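You operate a simulated robot arm through the tools that you are given. There is no shell and no other tool. Be economical: measure what you need, move in short steps, check, and stop when the job is done.

You are at the controls of a simulated robot arm. One attempt, no reset.

Task
Move the blue coupling from port 1 to port 2 and bring it back up to 4 bar.
Fine: shut port 1 and vent it before you free the latch; latch port 2 before you open it.

The check looks at the end state, three seconds after you hand in, the way a careful person would. Anything else that was tipped, shoved, dropped, spilled or broken makes it a failure.

Robot
A 6-joint arm with a two-finger parallel gripper, fixed in place. Base frame: the origin is at the foot of the arm, x ahead of it, y to its left, z up; the work surface is at about z = 860. Readings come in mm, degrees, newtons and seconds.
With the tool pointing down near the work surface it reaches from about 260 to 680 mm from the base axis. Its first joint turns from -66.0 to 66.0 degrees. Payload 2.9 kg.
Tool frame: the origin (TCP) lies between the finger pads and is the grasp point; the fingertips stand 30 mm ahead of it; z points along the fingers, y is the line along which they close. Largest opening 110 mm; finger width 20, thickness 10; the body of the gripper, 48 by 112 mm, starts 55 mm behind the TCP.
Orientation is that of the tool frame in the base frame, as a unit quaternion [x, y, z, w]. With the fingers straight down and closing along the base's y, the tool's x points along the base's -x, its y along +y and its z along -z.

Tools
- The arm moves only by the tool step_arm. Its argument "deltas" is text: rows parted by semicolons, each of 7 numbers parted by spaces: the shift along the tool's x, y, z in mm, then the turn, a rotation vector about the tool's x, y, z in degrees, then the gripper command, from -1 (shut) to 1 (fully open), values between in proportion. In form: dx dy dz rx ry rz claw; .... A call has 1 to 20 rows; each row is the pose to reach, as a shift and turn from the pose commanded when the call began, along the tool's axes at that moment. Each row takes 0.2 s and may step no farther than 50 mm and 8.6 degrees from the row before; otherwise, or with a gripper value out of range, the whole call is refused. Where a pose cannot be reached the arm comes as near as it can. A force on the tool above 70 N (or 10 N above the force at the start of the call, whichever is more), or a blocked arm, ends the call early, and 0.2 s more pass. Each finger travels about 108 mm/s and halts on what it meets, pressing with about 34 N; the grip force reading is that of the motor and also rises with nothing between the fingers. The clock runs only during rows and for 0.2 s after the last one: add rows that repeat a pose to give the fingers time. The reply holds the time, the measured pose of the TCP, the force on the tool along the base axes, the opening and the grip force, in the units named above and with some noise, with the torque about the TCP (base axes, N m) and any sound that the robot's microphone picked up.
- Cameras (640 x 400 px; columns grow to the right, rows downward): "scene" is fixed at [94.3, 455.7, 1379.4]; the picture's right is [-0.51, -0.86, 0.00], its down [-0.52, 0.31, -0.80] and it looks along [0.69, -0.40, -0.60] (base axes); focal length 214 px, centre (320, 200). "wrist" rides on the gripper at [72, 17, -103] in the tool frame; the picture's right is [-0.23, 0.97, 0.00], its down [-0.76, -0.18, -0.62] and it looks along [-0.61, -0.14, 0.78] (tool axes); focal length 222 px, centre (320, 200). There is no depth. A picture from a camera that has moved, and an enlarged one, comes with that camera's place and axes in the base frame and with its lens.
- capture(camera): a new picture of that camera. The clock stands still meanwhile.
- zoom(camera, box): a new picture of the part [left, top, right, bottom] of that camera's present view, enlarged. The clock stands still meanwhile.
- close_job(): hands the job in; it is judged then, once.

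Go step by step. Nothing tells you positions but the pictures and the camera data: compare them with the known pose of the tool, close in by small moves and look again before you grip or let go. The budget is 120 turns and 68 pictures, counting those below and the enlarged ones. Unless the task says otherwise, let go and move clear before handing in, and close with one line.

The tools are called after "Emit:" by a JSON object that holds its "op" and its "data". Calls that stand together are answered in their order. step_arm: Moves the arm, as the interface text tells. Its arguments: {"type":"object","properties":{"deltas":{"type":"string"}},"required":["deltas"]} The other tools are called the same way: capture (camera) takes a picture; zoom (camera, box) takes an enlarged picture of a part of a camera's view; close_job () hands the job in.

At the start:

```text
time_s: 0.0
position: [444.5, -113.3, 1226.1]
tool_rot: [0.0, 1.0, 0.0, -0.001]
wrist_force: [0.4, -0.6, -0.5]
torque: [0.02, 0.0, 0.01]
gripper_width: 110.1
grasp_force: 0.0
```

scene: 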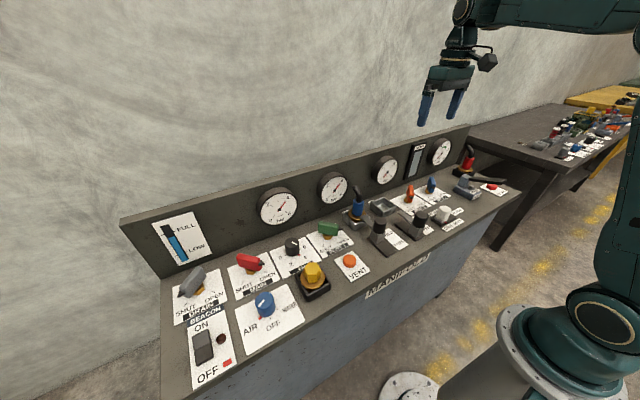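
wrist: 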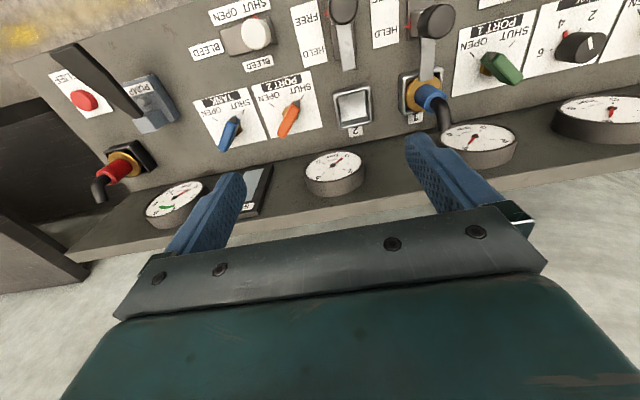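

I see a console with gauges, knobs, a blue coupling at port 1, and an empty port 2. I'll look closer at the labels first.

Emit:
{"op": "zoom", "data": {"camera": "scene", "box": [330, 130, 520, 249]}}

Emit:
{"op": "zoom", "data": {"camera": "scene", "box": [160, 180, 380, 318]}}

Emit:
{"op": "zoom", "data": {"camera": "wrist", "box": [180, 0, 500, 200]}}

Emit:
{"op": "zoom", "data": {"camera": "wrist", "box": [400, 0, 640, 150]}}

```text
3.36 times, centred on (425, 190) of scene
camera zoom: at [94.3, 455.7, 1379.4], right [-0.51, -0.86, 0.0], down [-0.52, 0.31, -0.8], along [0.69, -0.4, -0.6], focal length 721 px, centre (-33, 235)
```

zoom: 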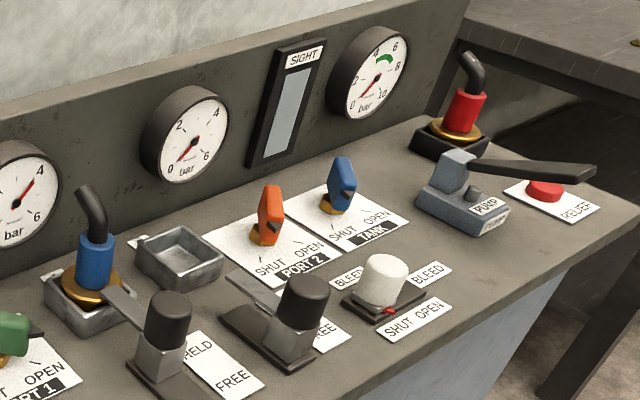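

```text
2.90 times, centred on (270, 249) of scene
camera zoom: at [94.3, 455.7, 1379.4], right [-0.51, -0.86, 0.0], down [-0.52, 0.31, -0.8], along [0.69, -0.4, -0.6], focal length 622 px, centre (465, 58)
```

zoom: 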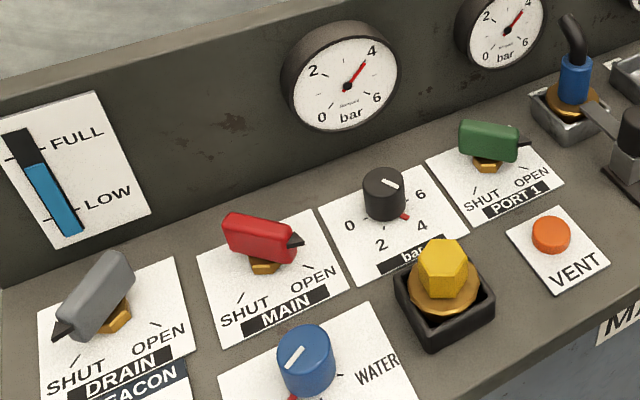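

```text
2.00 times, centred on (340, 100) of wrist
camera zoom: at [372.1, -96.6, 1330.5], right [0.23, 0.97, 0.0], down [0.76, -0.18, 0.62], along [0.61, -0.14, -0.78], focal length 444 px, centre (280, 400)
```

zoom: 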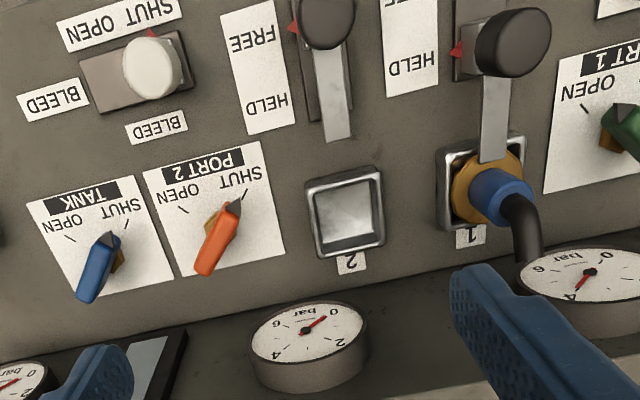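

```text
2.67 times, centred on (520, 75) of wrist
camera zoom: at [372.1, -96.6, 1330.5], right [0.23, 0.97, 0.0], down [0.76, -0.18, 0.62], along [0.61, -0.14, -0.78], focal length 592 px, centre (-213, 533)
```

zoom: 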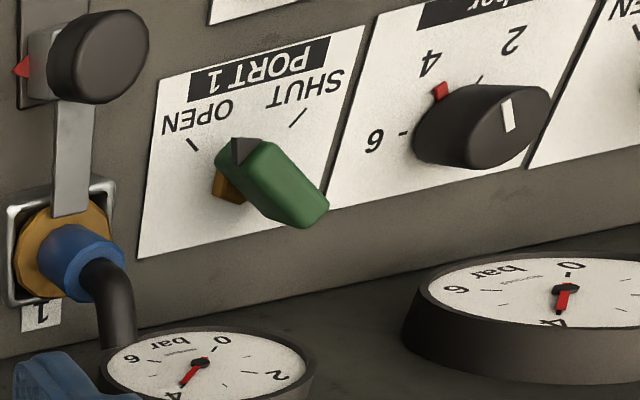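

The layout is clear: main, port 1 and port 2 valves, VENT button, two latches with HELD/FREE sliders. I'll move above the port 1 green valve (about x 510, y 180) for a nearer look.

Emit:
{"op": "step_arm", "data": {"deltas": "0 40 15 0 0 0 1; 0 80 30 0 0 0 1; 0 120 45 0 0 0 1; 0 160 60 0 0 0 1; 0 200 80 0 0 0 1; 0 240 100 0 0 0 1; 0 280 120 0 0 0 1; 0 280 120 0 0 0 1"}}

Emit:
{"op": "capture", "data": {"camera": "wrist"}}

```text
time_s: 1.8
position: [446.5, 165.2, 1104.1]
tool_rot: [0.0, 1.0, 0.0, 0.001]
wrist_force: [0.3, 0.6, -0.1]
torque: [0.01, -0.01, 0.0]
gripper_width: 110.0
grasp_force: 0.1
```

```text
61 pictures are left
camera wrist: at [373.6, 181.8, 1208.9], right [0.23, 0.97, 0.0], down [0.76, -0.18, 0.62], along [0.61, -0.14, -0.78], focal length 222 px, centre (320, 200)
```

wrist: 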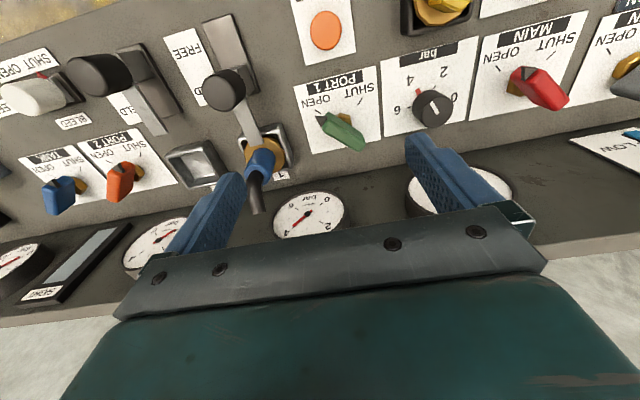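

Emit:
{"op": "zoom", "data": {"camera": "wrist", "box": [200, 0, 440, 150]}}

Emit:
{"op": "zoom", "data": {"camera": "wrist", "box": [0, 30, 260, 193]}}

```text
2.67 times, centred on (320, 75) of wrist
camera zoom: at [373.6, 181.8, 1208.9], right [0.23, 0.97, 0.0], down [0.76, -0.18, 0.62], along [0.61, -0.14, -0.78], focal length 592 px, centre (320, 533)
```

zoom: 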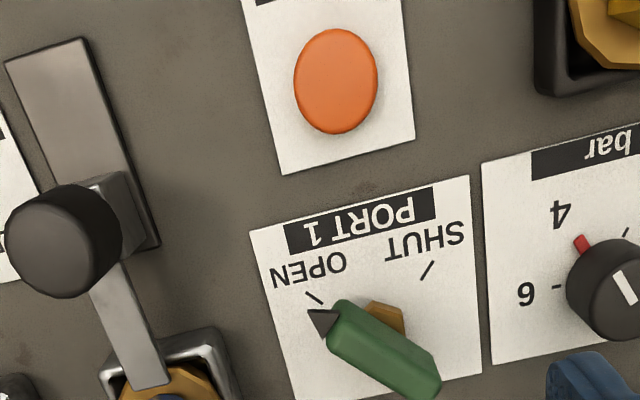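

```text
2.45 times, centred on (130, 112) of wrist
camera zoom: at [373.6, 181.8, 1208.9], right [0.23, 0.97, 0.0], down [0.76, -0.18, 0.62], along [0.61, -0.14, -0.78], focal length 545 px, centre (786, 417)
```

zoom: 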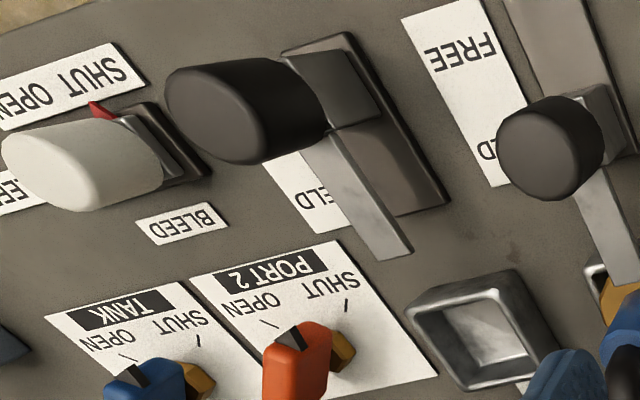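

Green pointer is at OPEN; its handle is about (497, 190, 900), so shutting it is a 90° clockwise turn seen from above. I'll rotate the gripper across the handle and hover above.

Emit:
{"op": "step_arm", "data": {"deltas": "-8 4 15 0 0 -7.5 1; -17 8 30 0 0 -15 0.5; -25 12 45 0 0 -22.5 0.2; -34 16 60 0 0 -30 0.2; -42 20 75 0 0 -37.5 0.2; -50.5 25 90 0 0 -45 0.2; -50.5 25 90 0 0 -45 0.2"}}

Emit:
{"op": "capture", "data": {"camera": "wrist"}}

Emit:
{"op": "capture", "data": {"camera": "scene"}}

```text
time_s: 3.4
position: [497.2, 191.9, 1016.1]
tool_rot: [-0.384, 0.923, 0.0, 0.0]
wrist_force: [1.1, -0.3, -0.9]
torque: [0.0, -0.01, -0.02]
gripper_width: 66.0
grasp_force: 0.1
```

```text
58 pictures are left
camera wrist: at [432.8, 152.2, 1119.9], right [-0.53, 0.85, 0.0], down [0.66, 0.41, 0.62], along [0.53, 0.33, -0.78], focal length 222 px, centre (320, 200)
```

wrist: 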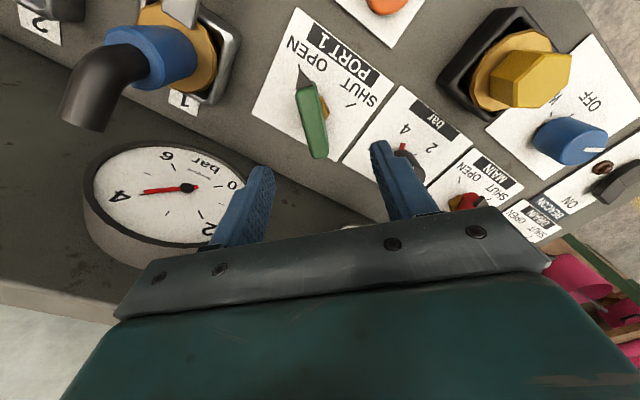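

```text
57 pictures are left
```

scene: 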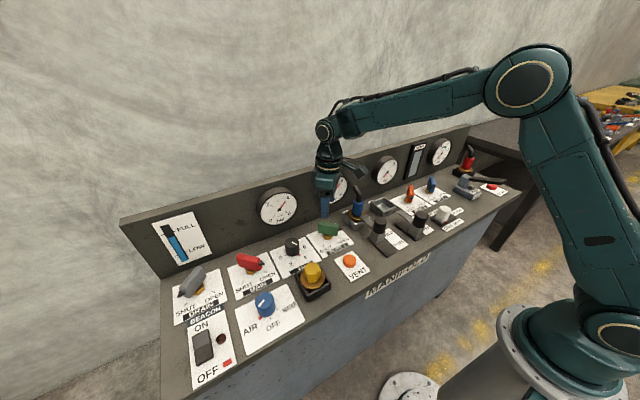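

Handle is centred near (501, 185) along the 45° line, matching the gripper. I'll descend and grip.

Emit:
{"op": "step_arm", "data": {"deltas": "1.4 -7 20 0 0 0 0.2; 1.4 -7 50 0 0 0 0.2; 1.4 -7 80 0 0 0 0.2; 1.4 -7 100 0 0 0 0.2; 1.4 -7 110 0 0 0 0.2; 1.4 -7 110 0 0 0 0.2"}}

Emit:
{"op": "capture", "data": {"camera": "wrist"}}

```text
time_s: 4.8
position: [500.0, 185.9, 903.7]
tool_rot: [-0.383, 0.924, 0.001, 0.0]
wrist_force: [-0.6, 0.2, -0.1]
torque: [0.02, 0.02, 0.01]
gripper_width: 66.3
grasp_force: 0.1
```

```text
56 pictures are left
camera wrist: at [436.6, 146.2, 1008.3], right [-0.53, 0.85, 0.0], down [0.66, 0.41, 0.62], along [0.53, 0.33, -0.78], focal length 222 px, centre (320, 200)
```

wrist: 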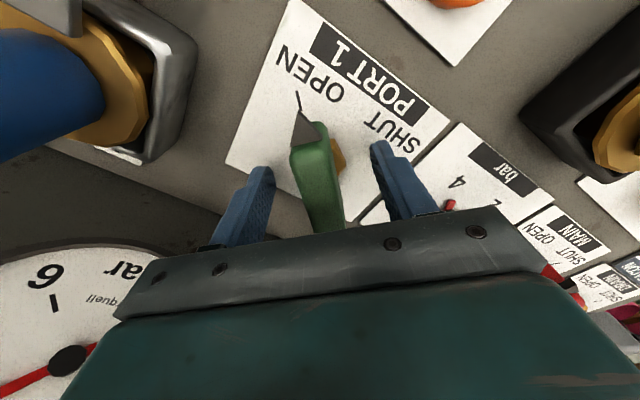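

The handle stands between the fingers. I'll close on it.

Emit:
{"op": "step_arm", "data": {"deltas": "0 0 0 0 0 0 -0.5; 0 0 0 0 0 0 -0.8; 0 0 0 0 0 0 -0.8"}}

Emit:
{"op": "capture", "data": {"camera": "wrist"}}

```text
time_s: 5.6
position: [500.2, 185.8, 904.1]
tool_rot: [-0.383, 0.924, 0.001, 0.0]
wrist_force: [-5.0, 4.1, -0.1]
torque: [0.18, 0.22, 0.05]
gripper_width: 30.3
grasp_force: 45.1
```

```text
55 pictures are left
camera wrist: at [436.2, 146.6, 1008.3], right [-0.53, 0.85, 0.0], down [0.66, 0.41, 0.62], along [0.53, 0.33, -0.78], focal length 222 px, centre (320, 200)
```

wrist: 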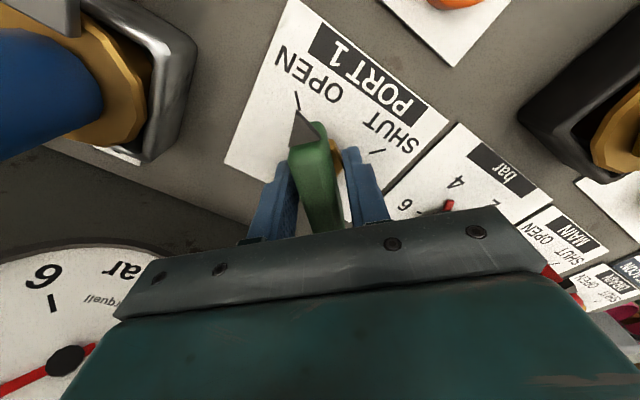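

Gripped at 30 mm. Now turning clockwise, first half.

Emit:
{"op": "step_arm", "data": {"deltas": "0 0 0 0 0 8 -0.8; 0 0 0 0 0 16 -0.8; 0 0 0 0 0 24 -0.8; 0 0 0 0 0 32 -0.8; 0 0 0 0 0 40 -0.8; 0 0 0 0 0 45 -0.8"}}

Emit:
{"op": "capture", "data": {"camera": "wrist"}}

```text
time_s: 7.0
position: [498.6, 188.0, 907.3]
tool_rot: [-0.002, 1.0, 0.001, -0.001]
wrist_force: [-18.7, 10.2, 3.3]
torque: [0.26, 0.51, 0.75]
gripper_width: 30.0
grasp_force: 45.1
```

```text
54 pictures are left
camera wrist: at [425.4, 203.4, 1010.6], right [0.23, 0.97, 0.0], down [0.76, -0.18, 0.62], along [0.61, -0.14, -0.78], focal length 222 px, centre (320, 200)
```

wrist: 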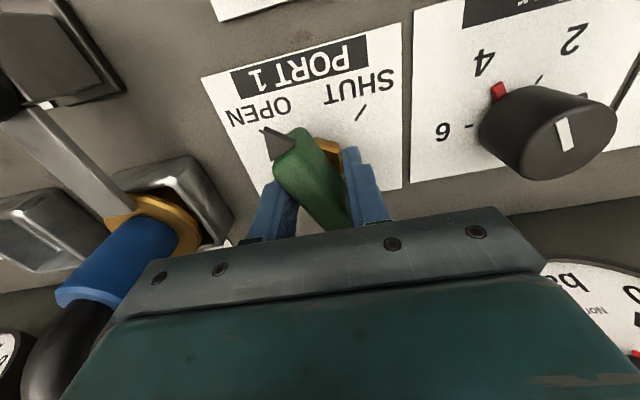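

The handle lags the gripper somewhat and side force says the pivot is a bit toward -x/+y. I'll shift to relax that and continue turning.

Emit:
{"op": "step_arm", "data": {"deltas": "2 1 0 0 0 8 -1; 4 2 0 0 0 16 -1; 4 2 0 0 0 24 -1; 4 2 0 0 0 32 -1; 4 2 0 0 0 40 -1; 4 2 0 0 0 48 -1; 4 2 0 0 0 48 -1"}}

Emit:
{"op": "capture", "data": {"camera": "wrist"}}

```text
time_s: 8.6
position: [497.4, 189.4, 908.3]
tool_rot: [0.406, 0.914, 0.003, 0.002]
wrist_force: [17.7, 25.6, 7.3]
torque: [-1.49, 0.22, 1.14]
gripper_width: 19.5
grasp_force: 44.4
```

```text
53 pictures are left
camera wrist: at [460.1, 254.6, 1012.0], right [0.87, 0.48, 0.01], down [0.37, -0.69, 0.62], along [0.31, -0.54, -0.78], focal length 222 px, centre (320, 200)
```

wrist: 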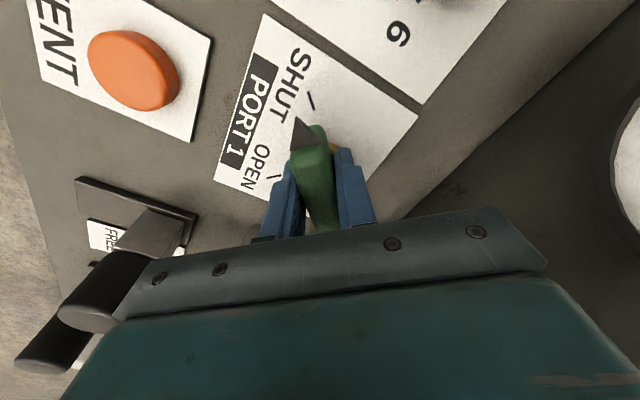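

The pointer is nearly at SHUT. A few degrees more, easing the side load.

Emit:
{"op": "step_arm", "data": {"deltas": "0 1.5 0 0 0 4 -1; 0 3 0 0 0 8 -1; 0 3 0 0 0 8 -1"}}

Emit:
{"op": "zoom", "data": {"camera": "wrist", "box": [200, 20, 420, 240]}}

Emit:
{"op": "zoom", "data": {"camera": "scene", "box": [280, 160, 420, 248]}}

```text
time_s: 9.4
position: [497.0, 190.8, 907.7]
tool_rot: [0.469, 0.883, 0.0, -0.001]
wrist_force: [-1.3, 11.1, 23.8]
torque: [0.1, 0.5, 1.49]
gripper_width: 22.4
grasp_force: 44.9
```

```text
1.82 times, centred on (310, 130) of wrist
camera zoom: at [470.6, 259.1, 1012.0], right [0.93, 0.36, 0.0], down [0.28, -0.73, 0.62], along [0.22, -0.58, -0.78], focal length 404 px, centre (338, 327)
```

zoom: 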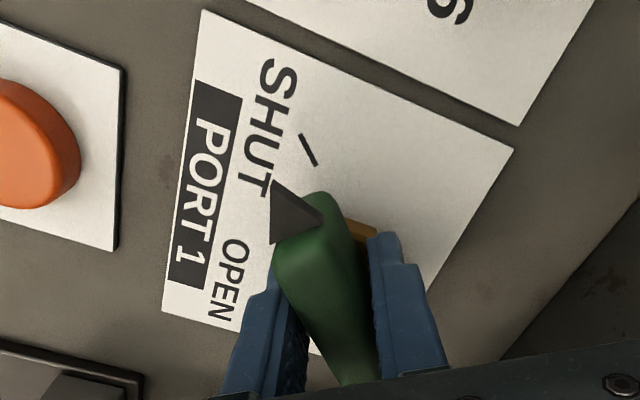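

```text
4.55 times, centred on (350, 204) of scene
camera zoom: at [94.0, 455.8, 1379.3], right [-0.51, -0.86, 0.0], down [-0.52, 0.31, -0.8], along [0.69, -0.41, -0.6], focal length 975 px, centre (184, 182)
```

zoom: 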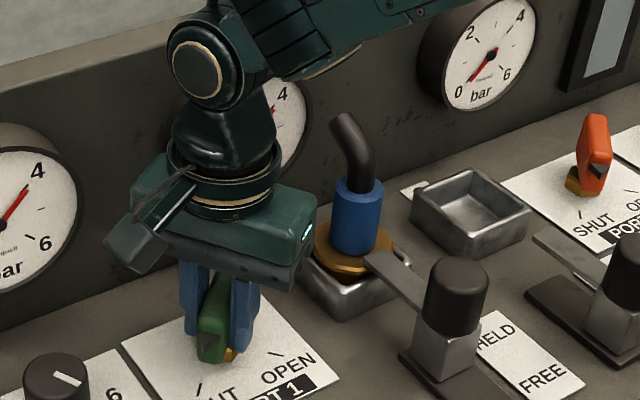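

The handle seems to have stopped while the gripper kept turning a little, so likely at its stop. I'll release, rise and inspect.

Emit:
{"op": "step_arm", "data": {"deltas": "0 0 0 0 0 0 0; 0 0 0 0 0 0 0.2; 0 0 -40 0 0 -8 0.2; 0 0 -80 0 0 -16 0.2; 0 0 -110 0 0 -24 0.2; 0 0 -110 0 0 -32 0.2; 0 0 -110 0 0 -40 0.2; 0 0 -110 0 0 -48 0.2; 0 0 -110 0 0 -56 0.2; 0 0 -110 0 0 -56 0.2"}}

Emit:
{"op": "capture", "data": {"camera": "wrist"}}

Emit:
{"op": "zoom", "data": {"camera": "scene", "box": [280, 160, 420, 248]}}

```text
time_s: 11.6
position: [497.3, 190.9, 1016.1]
tool_rot: [-0.001, 1.0, 0.0, -0.001]
wrist_force: [-0.7, -0.5, -0.4]
torque: [-0.02, -0.01, -0.01]
gripper_width: 65.8
grasp_force: 0.0
```

```text
50 pictures are left
camera wrist: at [424.5, 206.3, 1120.1], right [0.23, 0.97, 0.0], down [0.76, -0.18, 0.62], along [0.61, -0.14, -0.78], focal length 222 px, centre (320, 200)
```

wrist: 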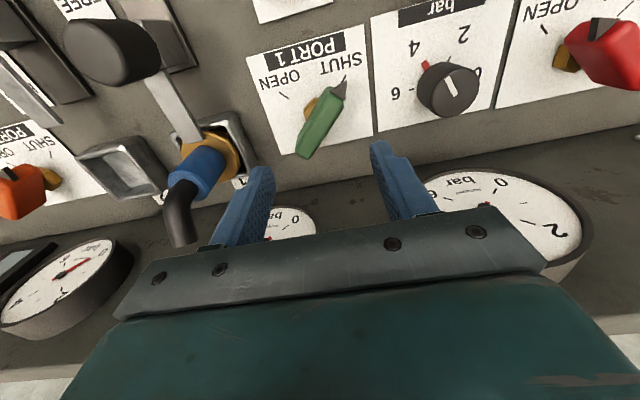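

```text
4.55 times, centred on (350, 204) of scene
camera zoom: at [94.3, 455.7, 1379.4], right [-0.51, -0.86, 0.0], down [-0.52, 0.31, -0.8], along [0.69, -0.4, -0.6], focal length 975 px, centre (184, 182)
```

zoom: 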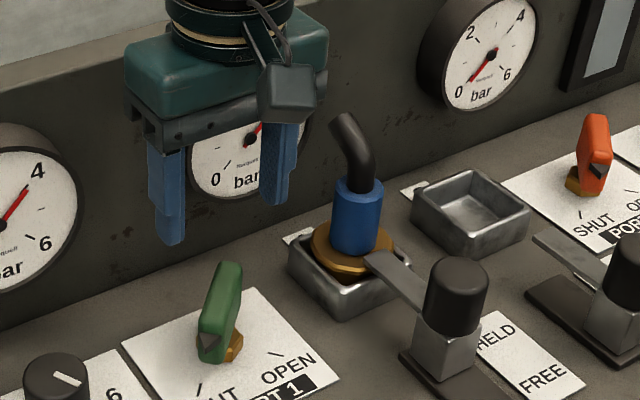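

Port 1 is shut (pointer at the SHUT mark). Next is VENT at about (383, 189): I'll close the fingers and hover over it.

Emit:
{"op": "step_arm", "data": {"deltas": "40 0 0 0 0 0 -1; 80 0 10 0 0 0 -1; 114 -2 40 0 0 0 -1; 114 -2 75 0 0 0 -1; 114 -2 75 0 0 0 -1"}}

Emit:
{"op": "capture", "data": {"camera": "scene"}}

Emit:
{"op": "capture", "data": {"camera": "wrist"}}

```text
time_s: 12.8
position: [381.3, 188.0, 939.8]
tool_rot: [0.0, 1.0, 0.001, 0.0]
wrist_force: [-0.5, 0.7, 0.2]
torque: [0.01, 0.0, 0.04]
gripper_width: 0.1
grasp_force: 34.2
```

```text
48 pictures are left
```

scene: 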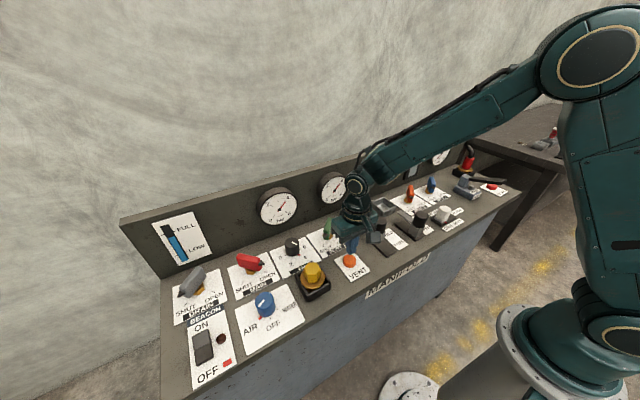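

```text
47 pictures are left
camera wrist: at [309.6, 204.6, 1044.4], right [0.23, 0.97, 0.0], down [0.76, -0.18, 0.62], along [0.61, -0.14, -0.78], focal length 222 px, centre (320, 200)
```

wrist: 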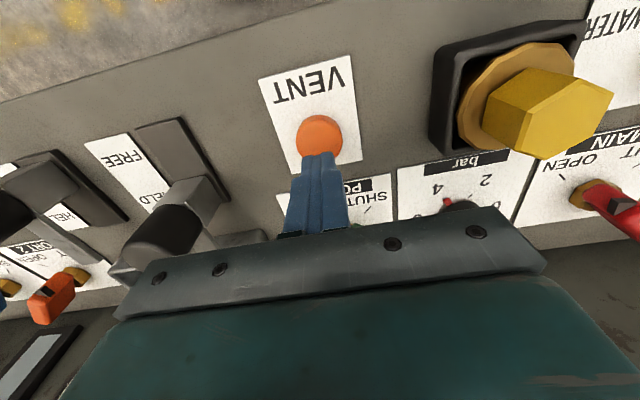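

Fingertips are right over the button. I'll press down gently until contact.

Emit:
{"op": "step_arm", "data": {"deltas": "1 0 15 0 0 0 -1; 1 0 25 0 0 0 -1; 1 0 30 0 0 0 -1; 1 0 34 0 0 0 -1; 1 0 37 0 0 0 -1; 1 0 37 0 0 0 -1"}}

Emit:
{"op": "zoom", "data": {"camera": "scene", "box": [280, 160, 420, 280]}}

```text
time_s: 14.2
position: [381.1, 187.8, 905.8]
tool_rot: [0.0, 1.0, 0.0, 0.0]
wrist_force: [-0.3, -1.6, 1.8]
torque: [-0.03, -0.01, -0.02]
gripper_width: 0.0
grasp_force: 34.2
```

```text
3.33 times, centred on (350, 220) of scene
camera zoom: at [94.3, 455.7, 1379.4], right [-0.51, -0.86, 0.0], down [-0.52, 0.31, -0.8], along [0.69, -0.4, -0.6], focal length 715 px, centre (220, 133)
```

zoom: 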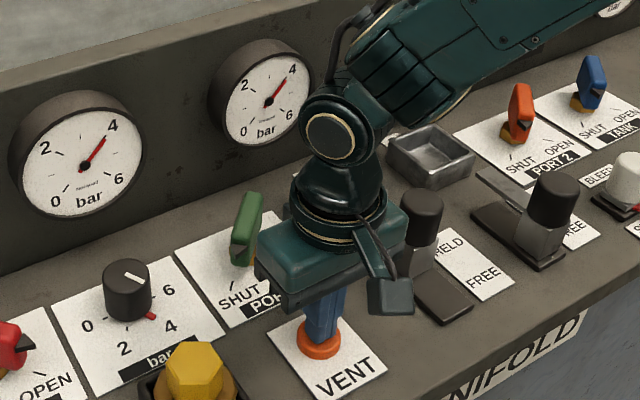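

Just at contact; the gauge still reads 4. Pressing deeper and holding.

Emit:
{"op": "step_arm", "data": {"deltas": "0 0 3 0 0 0 -1; 0 0 6 0 0 0 -1; 0 0 9 0 0 0 -1; 0 0 9 0 0 0 -1; 0 0 9 0 0 0 -1; 0 0 9 0 0 0 -1; 0 0 9 0 0 0 -1; 0 0 9 0 0 0 -1"}}

Emit:
{"op": "zoom", "data": {"camera": "scene", "box": [280, 160, 420, 280]}}

```text
time_s: 16.0
position: [382.1, 188.6, 896.9]
tool_rot: [0.0, 1.0, 0.001, 0.002]
wrist_force: [-13.3, -2.4, 39.0]
torque: [-0.07, 0.41, 0.0]
gripper_width: 0.1
grasp_force: 34.2
heard: click
```

```text
3.33 times, centred on (350, 220) of scene
camera zoom: at [93.6, 455.4, 1379.5], right [-0.51, -0.86, 0.0], down [-0.52, 0.31, -0.8], along [0.69, -0.4, -0.6], focal length 715 px, centre (220, 133)
```

zoom: 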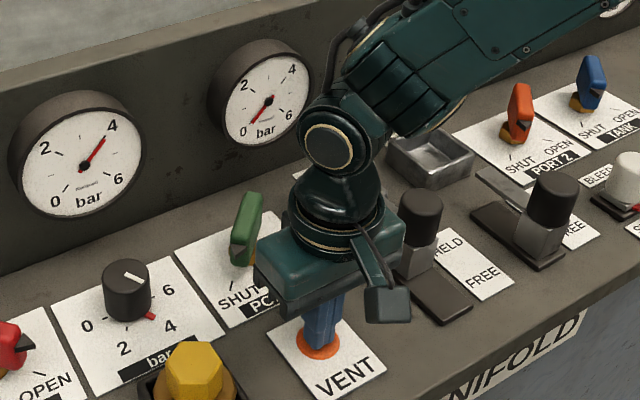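

VENT clicked and gauge 1 dropped to 0. Now I'll rise and go over latch 1 (knob near (408, 65, 930)).

Emit:
{"op": "step_arm", "data": {"deltas": "0 0 -30 0 0 0 -1; 0 0 -70 0 0 0 -1; 0 0 -110 0 0 0 -1; -6 -40 -140 0 0 0 0; -12 -80 -150 0 0 0 0; -20 -122 -150 0 0 0 0; -20 -122 -150 0 0 0 0"}}

Emit:
{"op": "capture", "data": {"camera": "wrist"}}

Emit:
{"op": "zoom", "data": {"camera": "scene", "box": [300, 140, 460, 240]}}

```text
refused: row 4 steps farther than a row can; nothing moved
```

```text
44 pictures are left
camera wrist: at [309.3, 204.4, 1000.4], right [0.23, 0.97, 0.0], down [0.76, -0.18, 0.62], along [0.61, -0.14, -0.78], focal length 222 px, centre (320, 200)
```

wrist: 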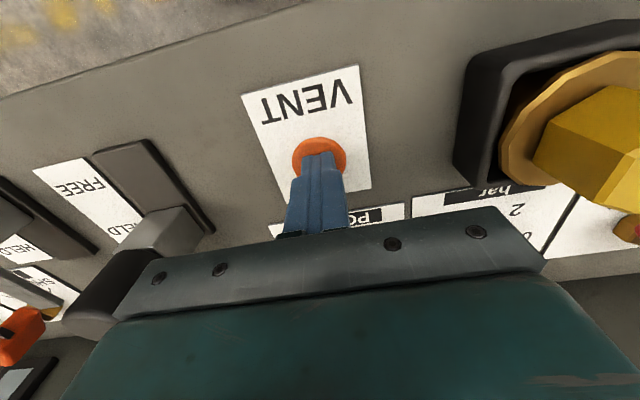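

```text
4.00 times, centred on (380, 190) of scene
camera zoom: at [93.6, 455.4, 1379.5], right [-0.51, -0.86, 0.0], down [-0.52, 0.31, -0.8], along [0.69, -0.4, -0.6], focal length 858 px, centre (80, 240)
```

zoom: 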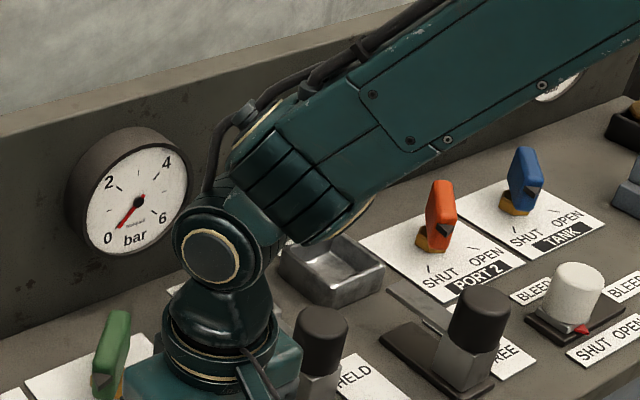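

One row was too long; gauge 1 confirmed at 0. Repeating with shorter rows.

Emit:
{"op": "step_arm", "data": {"deltas": "0 0 -30 0 0 0 -1; 0 0 -70 0 0 0 -1; 0 0 -110 0 0 0 -1; -4 -30 -135 0 0 0 0; -8 -65 -150 0 0 0 0; -14 -95 -150 0 0 0 0; -20 -122 -150 0 0 0 0; -20 -122 -150 0 0 0 0"}}

Emit:
{"op": "capture", "data": {"camera": "wrist"}}

Emit:
{"op": "zoom", "data": {"camera": "scene", "box": [300, 140, 460, 240]}}

```text
time_s: 17.8
position: [401.5, 66.0, 1047.3]
tool_rot: [0.0, 1.0, 0.0, 0.0]
wrist_force: [-0.1, 0.0, 0.6]
torque: [-0.01, -0.02, 0.0]
gripper_width: 54.9
grasp_force: 0.1
```

```text
42 pictures are left
camera wrist: at [329.4, 82.3, 1150.9], right [0.23, 0.97, 0.0], down [0.76, -0.18, 0.62], along [0.61, -0.14, -0.78], focal length 222 px, centre (320, 200)
```

wrist: 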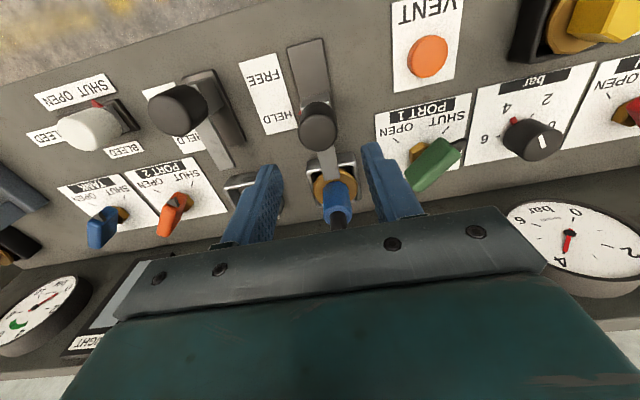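

```text
4.00 times, centred on (380, 190) of scene
camera zoom: at [94.4, 455.7, 1379.4], right [-0.51, -0.86, 0.0], down [-0.52, 0.31, -0.8], along [0.69, -0.4, -0.6], focal length 858 px, centre (80, 240)
```

zoom: 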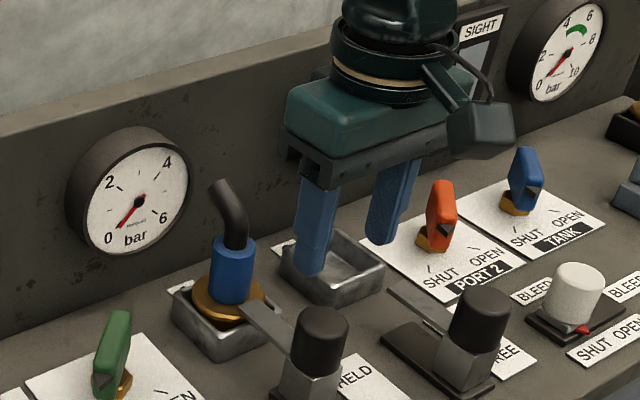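

Latch 1 knob is centred about (407, 64), its track running toward -x (FREE). I'll descend over the knob.

Emit:
{"op": "step_arm", "data": {"deltas": "-5.5 -2 30 0 0 0 0.1; -5.5 -2 65 0 0 0 0.1; -5.5 -2 95 0 0 0 0.1; -5.5 -2 115 0 0 0 0.1; -5.5 -2 115 0 0 0 0.1"}}

Emit:
{"op": "capture", "data": {"camera": "wrist"}}

Emit:
{"op": "zoom", "data": {"camera": "scene", "box": [300, 160, 460, 260]}}

```text
time_s: 19.0
position: [405.8, 63.5, 931.6]
tool_rot: [0.001, 1.0, 0.0, 0.0]
wrist_force: [0.5, -0.3, 0.0]
torque: [-0.01, 0.0, 0.0]
gripper_width: 60.7
grasp_force: 0.1
```

```text
40 pictures are left
camera wrist: at [334.4, 80.3, 1034.8], right [0.23, 0.97, 0.0], down [0.76, -0.18, 0.62], along [0.61, -0.14, -0.78], focal length 222 px, centre (320, 200)
```

wrist: 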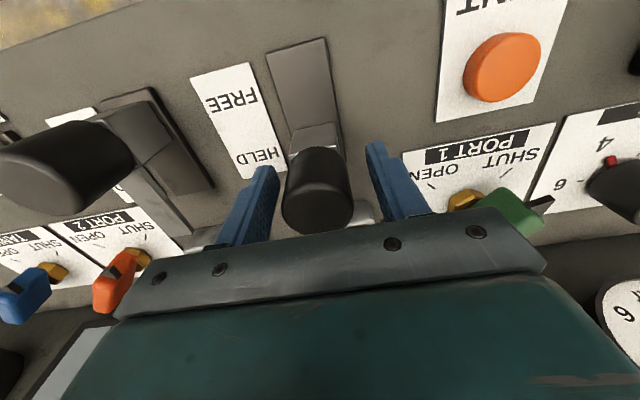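

```text
4.00 times, centred on (380, 210) of scene
camera zoom: at [94.3, 455.7, 1379.4], right [-0.51, -0.86, 0.0], down [-0.52, 0.31, -0.8], along [0.69, -0.4, -0.6], focal length 858 px, centre (80, 160)
```

zoom: 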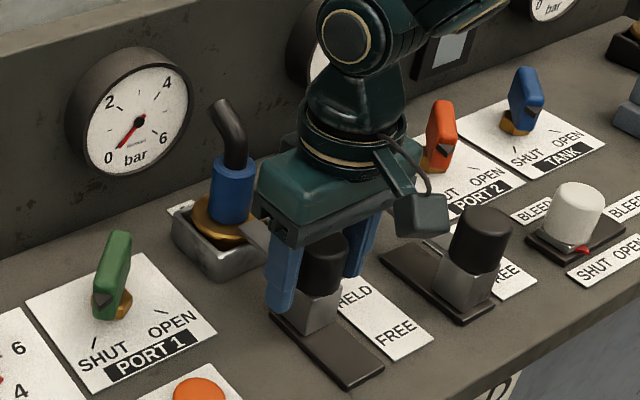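

The knob is between the fingers. Grip and slide toward FREE.

Emit:
{"op": "step_arm", "data": {"deltas": "0 0 0 0 0 0 -0.5; 0 0 0 0 0 0 -0.8; 0 0 0 0 0 0 -0.8; 5 0 0 0 0 0 -0.8; 10 0 0 0 0 0 -0.8; 15 0 0 0 0 0 -0.8; 20 0 0 0 0 0 -0.8; 25 0 0 0 0 0 -0.8"}}

Emit:
{"op": "capture", "data": {"camera": "wrist"}}

```text
time_s: 20.8
position: [382.2, 62.0, 931.0]
tool_rot: [0.001, 1.0, -0.002, 0.0]
wrist_force: [1.0, -29.3, 11.0]
torque: [1.53, 1.24, 0.23]
gripper_width: 37.9
grasp_force: 45.0
```

```text
38 pictures are left
camera wrist: at [309.6, 79.3, 1034.7], right [0.23, 0.97, 0.0], down [0.76, -0.18, 0.62], along [0.61, -0.15, -0.78], focal length 222 px, centre (320, 200)
```

wrist: 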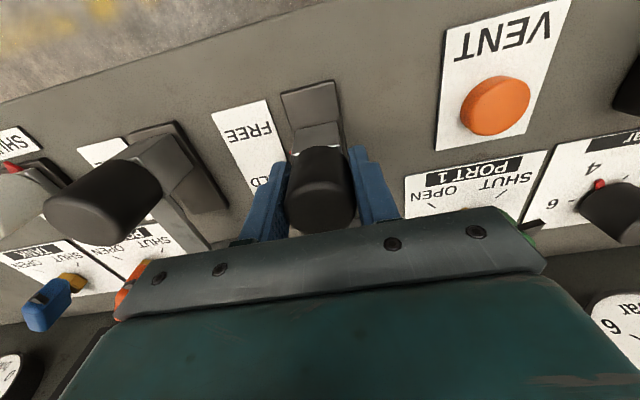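

The latch slides. There's side force, so I shift 2 mm to -y and go on to the end.

Emit:
{"op": "step_arm", "data": {"deltas": "0 -2 0 0 0 0 -0.8; 5 -2 0 0 0 0 -0.8; 10 -2 0 0 0 0 -0.8; 15 -2 0 0 0 0 -0.8; 20 -2 0 0 0 0 -0.8; 25 -2 0 0 0 0 -0.8; 30 -2 0 0 0 0 -0.8"}}

Emit:
{"op": "capture", "data": {"camera": "wrist"}}

```text
time_s: 22.4
position: [359.2, 61.5, 931.0]
tool_rot: [0.001, 1.0, 0.001, 0.007]
wrist_force: [36.5, -7.8, -1.9]
torque: [-0.95, 0.08, 0.09]
gripper_width: 37.9
grasp_force: 44.6
```

```text
37 pictures are left
camera wrist: at [284.7, 78.7, 1034.1], right [0.23, 0.97, 0.01], down [0.75, -0.18, 0.64], along [0.62, -0.14, -0.77], focal length 222 px, centre (320, 200)
```

wrist: 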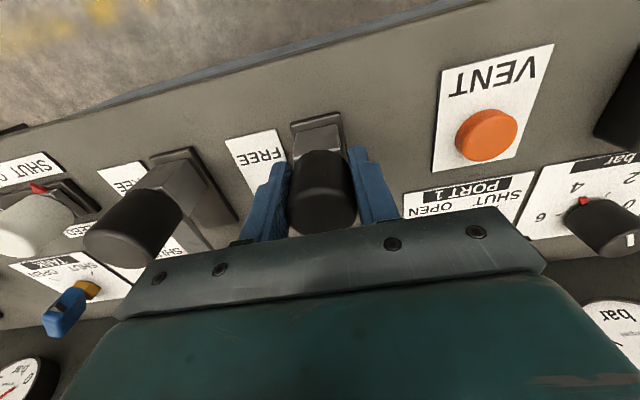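

Latch 1 is at the end of its travel at FREE. I'll release, rise, and look at the coupling.

Emit:
{"op": "step_arm", "data": {"deltas": "-1 0 0 0 0 0 0.1; -1 0 0 0 0 0 0.1; -1 0 -40 0 0 0 0.1; -10 0 -80 0 0 0 0.1; -40 0 -110 0 0 0 0.1; -75 0 -130 0 0 0 0.1; -75 0 -130 0 0 0 0.1"}}

Emit:
{"op": "capture", "data": {"camera": "wrist"}}

Emit:
{"op": "zoom", "data": {"camera": "scene", "box": [320, 160, 460, 248]}}

```text
time_s: 24.0
position: [426.3, 61.7, 1061.1]
tool_rot: [0.0, 1.0, 0.0, 0.0]
wrist_force: [0.0, 0.3, 0.2]
torque: [0.02, 0.0, -0.03]
gripper_width: 60.6
grasp_force: 0.0
```

```text
36 pictures are left
camera wrist: at [352.8, 77.6, 1165.0], right [0.23, 0.97, 0.0], down [0.76, -0.18, 0.62], along [0.61, -0.14, -0.78], focal length 222 px, centre (320, 200)
```

wrist: 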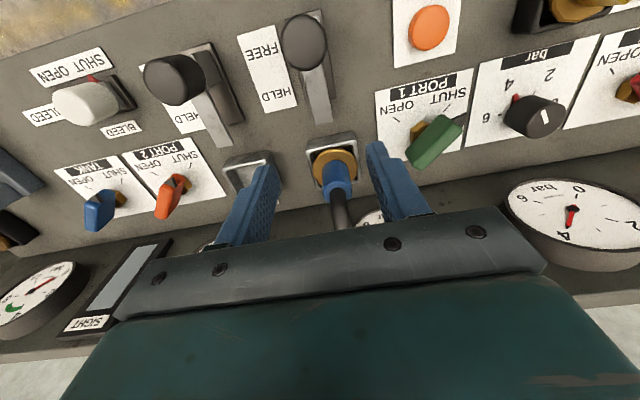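

```text
4.55 times, centred on (390, 204) of scene
camera zoom: at [94.4, 455.7, 1379.4], right [-0.51, -0.86, 0.0], down [-0.52, 0.31, -0.8], along [0.69, -0.4, -0.6], focal length 975 px, centre (2, 182)
```

zoom: 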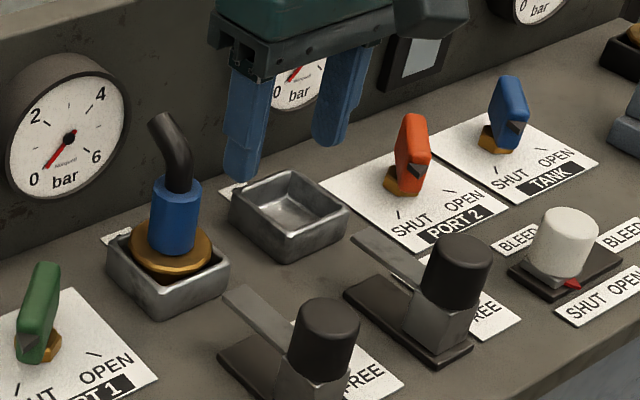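

Latch 1 tongue is clear of the flange; latch 2 is also at FREE. Coupling is at about (513, 64), blue body z 898–955, hose up to ~1003; port 2 at about (513, -60). I'll hover above the coupling.

Emit:
{"op": "step_arm", "data": {"deltas": "-30 1 -10 0 0 0 0.1; -60 2 -10 0 0 0 0.1; -87 2.3 -10 0 0 0 0.1; -87 2.3 -10 0 0 0 0.1"}}

Emit:
{"op": "capture", "data": {"camera": "wrist"}}

Emit:
{"op": "zoom", "data": {"camera": "scene", "box": [310, 140, 430, 230]}}

```text
time_s: 25.0
position: [513.0, 66.0, 1067.6]
tool_rot: [0.0, 1.0, -0.001, 0.0]
wrist_force: [-0.7, 0.1, 0.3]
torque: [0.02, 0.01, 0.01]
gripper_width: 60.5
grasp_force: 0.0
```

```text
34 pictures are left
camera wrist: at [440.3, 82.0, 1173.9], right [0.23, 0.97, 0.0], down [0.76, -0.18, 0.62], along [0.61, -0.14, -0.78], focal length 222 px, centre (320, 200)
```

wrist: 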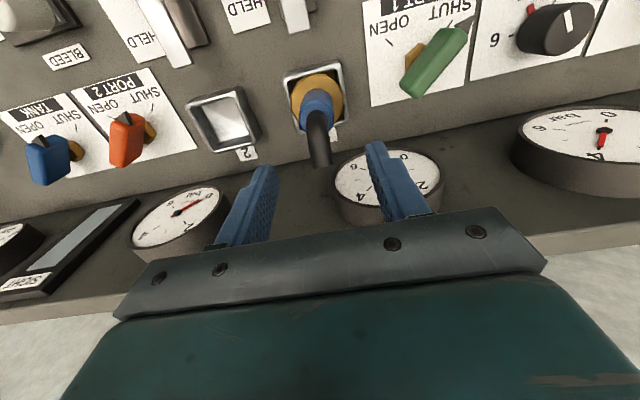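

```text
4.44 times, centred on (370, 185) of scene
camera zoom: at [94.4, 455.7, 1379.4], right [-0.51, -0.86, 0.0], down [-0.52, 0.31, -0.8], along [0.69, -0.4, -0.6], focal length 953 px, centre (98, 267)
```

zoom: 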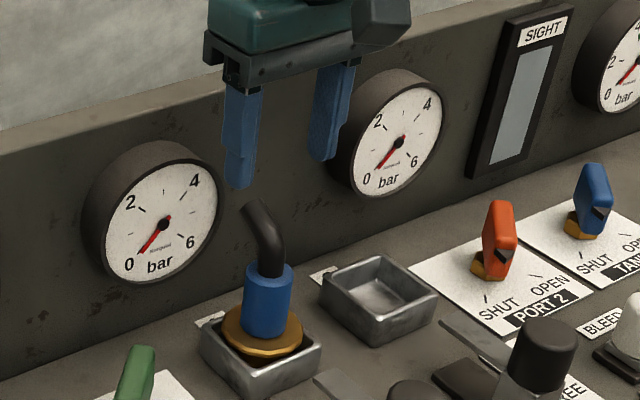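

Coupling centre estimates: x 505–513, y 63. I'll descend to around its top straddling the hose, then look.

Emit:
{"op": "step_arm", "data": {"deltas": "4 -3 30 0 0 0 0.1; 4 -3 60 0 0 0 0.1; 4 -3 85 0 0 0 0.1; 4 -3 95 0 0 0 0.1; 4 -3 95 0 0 0 0.1"}}

Emit:
{"op": "capture", "data": {"camera": "wrist"}}

Emit:
{"op": "zoom", "data": {"camera": "scene", "box": [310, 140, 430, 230]}}

```text
time_s: 26.2
position: [510.3, 62.4, 975.2]
tool_rot: [0.0, 1.0, 0.0, 0.0]
wrist_force: [-0.1, 0.3, 0.6]
torque: [0.02, -0.01, 0.02]
gripper_width: 60.5
grasp_force: 0.1
```

```text
32 pictures are left
camera wrist: at [437.3, 78.5, 1078.3], right [0.23, 0.97, 0.0], down [0.76, -0.18, 0.62], along [0.61, -0.14, -0.78], focal length 222 px, centre (320, 200)
```

wrist: 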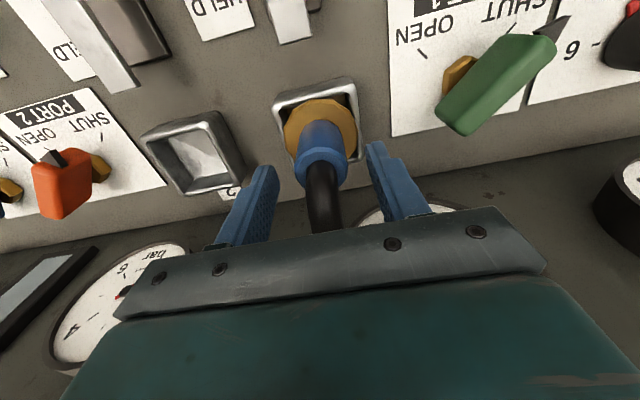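

```text
4.44 times, centred on (370, 185) of scene
camera zoom: at [94.3, 455.7, 1379.4], right [-0.51, -0.86, 0.0], down [-0.52, 0.31, -0.8], along [0.69, -0.4, -0.6], focal length 953 px, centre (98, 267)
```

zoom: 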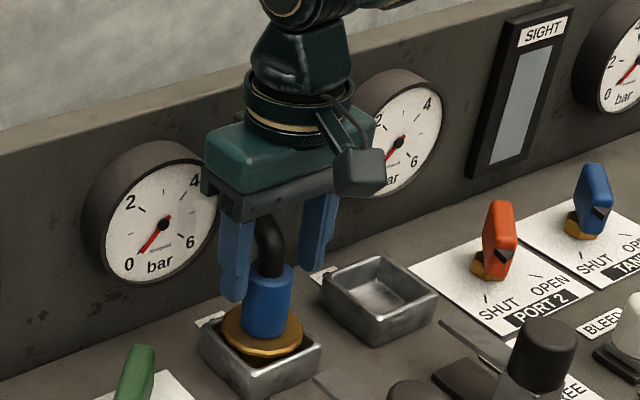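

Blue top is centred at about (508, 62.5), between the fingers. I'll lower 17 mm more and grip.

Emit:
{"op": "step_arm", "data": {"deltas": "2 0 8 0 0 0 0.1; 2 0 18 0 0 0 0.1; 2 0 18 0 0 0 0.1; 2 0 18 0 0 0 -0.5; 2 0 18 0 0 0 -0.8; 2 0 18 0 0 0 -0.8"}}

Emit:
{"op": "zoom", "data": {"camera": "scene", "box": [310, 140, 430, 230]}}

```text
time_s: 27.6
position: [508.2, 61.9, 957.9]
tool_rot: [0.001, 1.0, 0.0, 0.001]
wrist_force: [-0.2, 1.0, -0.6]
torque: [0.11, -0.02, -0.02]
gripper_width: 35.3
grasp_force: 34.6
```

```text
4.44 times, centred on (370, 185) of scene
camera zoom: at [94.4, 455.7, 1379.3], right [-0.51, -0.86, 0.0], down [-0.52, 0.31, -0.8], along [0.69, -0.4, -0.6], focal length 953 px, centre (98, 267)
```

zoom: 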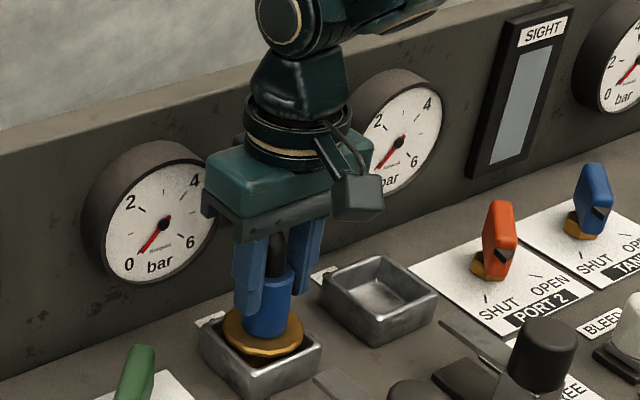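

Gripped well, with almost no side force, so coupling y ≈ 62. Lift straight up.

Emit:
{"op": "step_arm", "data": {"deltas": "0 0 -5 0 0 0 -1; 0 0 -15 0 0 0 -1; 0 0 -30 0 0 0 -1; 0 0 -50 0 0 0 -1; 0 0 -75 0 0 0 -1; 0 0 -90 0 0 0 -1; 0 0 -90 0 0 0 -1"}}

Emit:
{"op": "capture", "data": {"camera": "wrist"}}

Emit:
{"op": "zoom", "data": {"camera": "scene", "box": [310, 130, 430, 230]}}

```text
time_s: 29.2
position: [508.4, 62.0, 1047.7]
tool_rot: [0.0, 1.0, 0.0, 0.001]
wrist_force: [0.3, -0.1, -4.5]
torque: [0.01, -0.01, 0.01]
gripper_width: 35.0
grasp_force: 34.5
```

```text
29 pictures are left
camera wrist: at [436.2, 78.1, 1152.0], right [0.23, 0.97, 0.0], down [0.76, -0.18, 0.62], along [0.61, -0.14, -0.78], focal length 222 px, centre (320, 200)
```

wrist: 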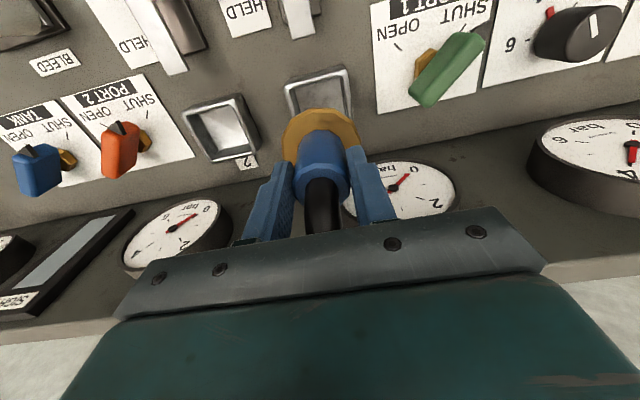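

```text
4.00 times, centred on (370, 180) of scene
camera zoom: at [94.4, 455.7, 1379.4], right [-0.51, -0.86, 0.0], down [-0.52, 0.31, -0.8], along [0.69, -0.4, -0.6], focal length 858 px, centre (120, 280)
```

zoom: 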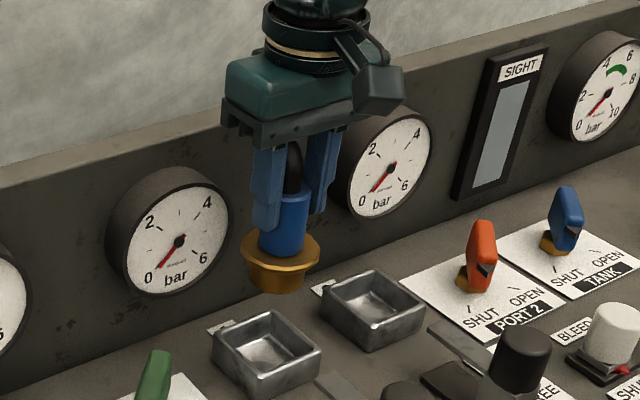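

Coupling is out. Now I'll move -122 mm in y at height and compare where socket 2's corners appear against socket 1's (285,85) and (345,68) in this same view.

Emit:
{"op": "step_arm", "data": {"deltas": "0 -25 0 0 0 0 -1; 0 -50 0 0 0 0 -1; 0 -75 0 0 0 0 -1; 0 -100 0 0 0 0 -1; 0 -122 0 0 0 0 -1; 0 -122 0 0 0 0 -1"}}

Emit:
{"op": "capture", "data": {"camera": "wrist"}}

Emit:
{"op": "zoom", "data": {"camera": "wrist", "box": [240, 40, 400, 140]}}

```text
time_s: 30.6
position: [510.5, -62.2, 1047.6]
tool_rot: [-0.001, 1.0, 0.0, 0.0]
wrist_force: [-0.1, 0.3, -3.2]
torque: [0.0, 0.02, 0.0]
gripper_width: 35.0
grasp_force: 33.8
```

```text
27 pictures are left
camera wrist: at [437.2, -44.9, 1150.9], right [0.23, 0.97, 0.0], down [0.76, -0.18, 0.62], along [0.61, -0.14, -0.78], focal length 222 px, centre (320, 200)
```

wrist: 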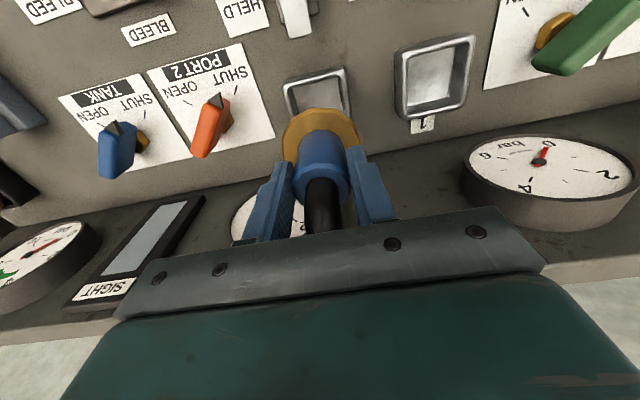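

```text
4.00 times, centred on (320, 90) of wrist
camera zoom: at [437.2, -44.9, 1150.9], right [0.23, 0.97, 0.0], down [0.76, -0.18, 0.62], along [0.61, -0.14, -0.78], focal length 888 px, centre (320, 640)
```

zoom: 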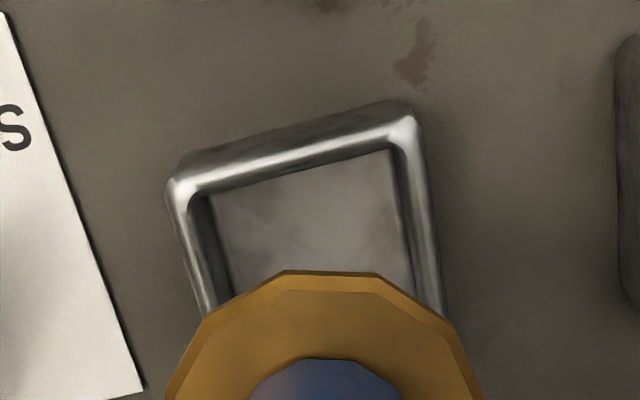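

Socket 2 appears at nearly the same relative place as socket 1 did. I'll descend to just above the rim and check again.

Emit:
{"op": "step_arm", "data": {"deltas": "0 0 20 0 0 0 -1; 0 0 40 0 0 0 -1; 0 0 55 0 0 0 -1; 0 0 55 0 0 0 -1"}}

Emit:
{"op": "zoom", "data": {"camera": "wrist", "box": [220, 40, 420, 200]}}

Emit:
{"op": "zoom", "data": {"camera": "scene", "box": [340, 130, 440, 220]}}

```text
time_s: 31.6
position: [510.0, -61.4, 992.2]
tool_rot: [-0.001, 1.0, 0.0, 0.0]
wrist_force: [-0.6, 0.9, -3.8]
torque: [0.04, 0.03, 0.01]
gripper_width: 35.1
grasp_force: 33.8
```

```text
2.50 times, centred on (320, 120) of wrist
camera zoom: at [437.0, -45.0, 1096.5], right [0.23, 0.97, 0.0], down [0.76, -0.18, 0.62], along [0.61, -0.14, -0.78], focal length 555 px, centre (320, 400)
```

zoom: 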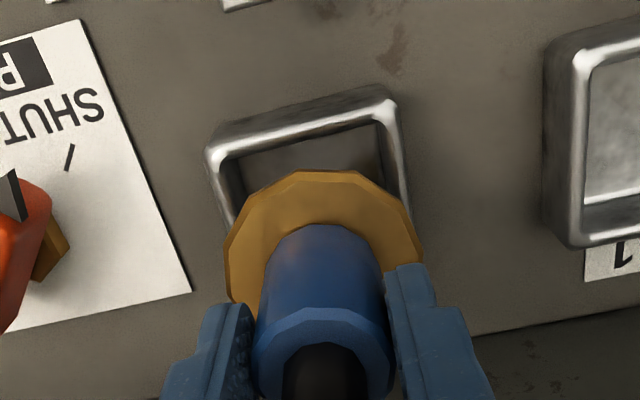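

```text
4.44 times, centred on (390, 175) of scene
camera zoom: at [94.4, 455.7, 1379.4], right [-0.51, -0.86, 0.0], down [-0.52, 0.31, -0.8], along [0.69, -0.4, -0.6], focal length 953 px, centre (9, 311)
```

zoom: 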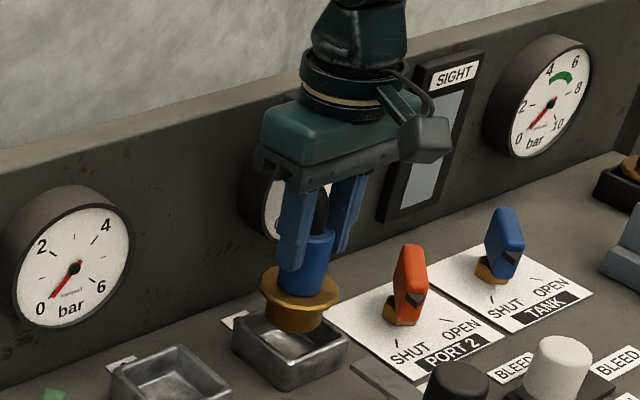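

Aligned: socket centre y ≈ -61.2 and coupling y ≈ -61.5. Lowering slowly with force watch to the original grip height.

Emit:
{"op": "step_arm", "data": {"deltas": "0 0 6 0 0 0 -1; 0 0 12 0 0 0 -1; 0 0 18 0 0 0 -1; 0 0 24 0 0 0 -1; 0 0 29 0 0 0 -1; 0 0 33 0 0 0 -1; 0 0 33 0 0 0 -1"}}

Emit:
{"op": "zoom", "data": {"camera": "scene", "box": [340, 130, 440, 220]}}

Emit:
{"op": "zoom", "data": {"camera": "wrist", "box": [220, 40, 420, 200]}}

```text
time_s: 33.2
position: [507.3, -60.0, 959.4]
tool_rot: [0.0, 1.0, 0.0, 0.0]
wrist_force: [0.0, 0.3, -3.4]
torque: [0.03, 0.02, -0.01]
gripper_width: 34.9
grasp_force: 33.9
```

```text
4.44 times, centred on (390, 175) of scene
camera zoom: at [94.4, 455.7, 1379.4], right [-0.51, -0.86, 0.0], down [-0.52, 0.31, -0.8], along [0.69, -0.4, -0.6], focal length 953 px, centre (9, 311)
```

zoom: 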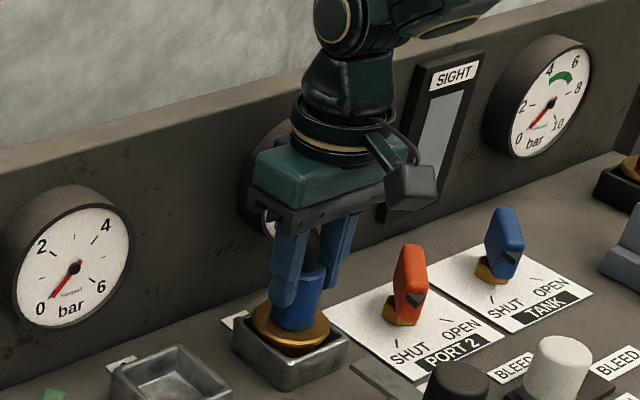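

```text
2.50 times, centred on (320, 120) of wrist
camera zoom: at [436.0, -43.7, 1063.4], right [0.23, 0.97, 0.0], down [0.76, -0.18, 0.62], along [0.61, -0.14, -0.78], focal length 555 px, centre (320, 400)
```

zoom: 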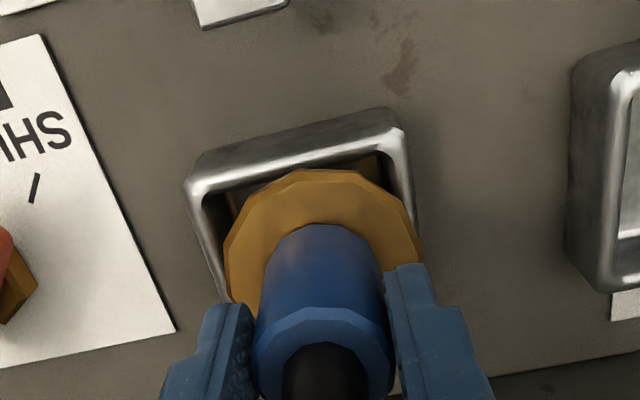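

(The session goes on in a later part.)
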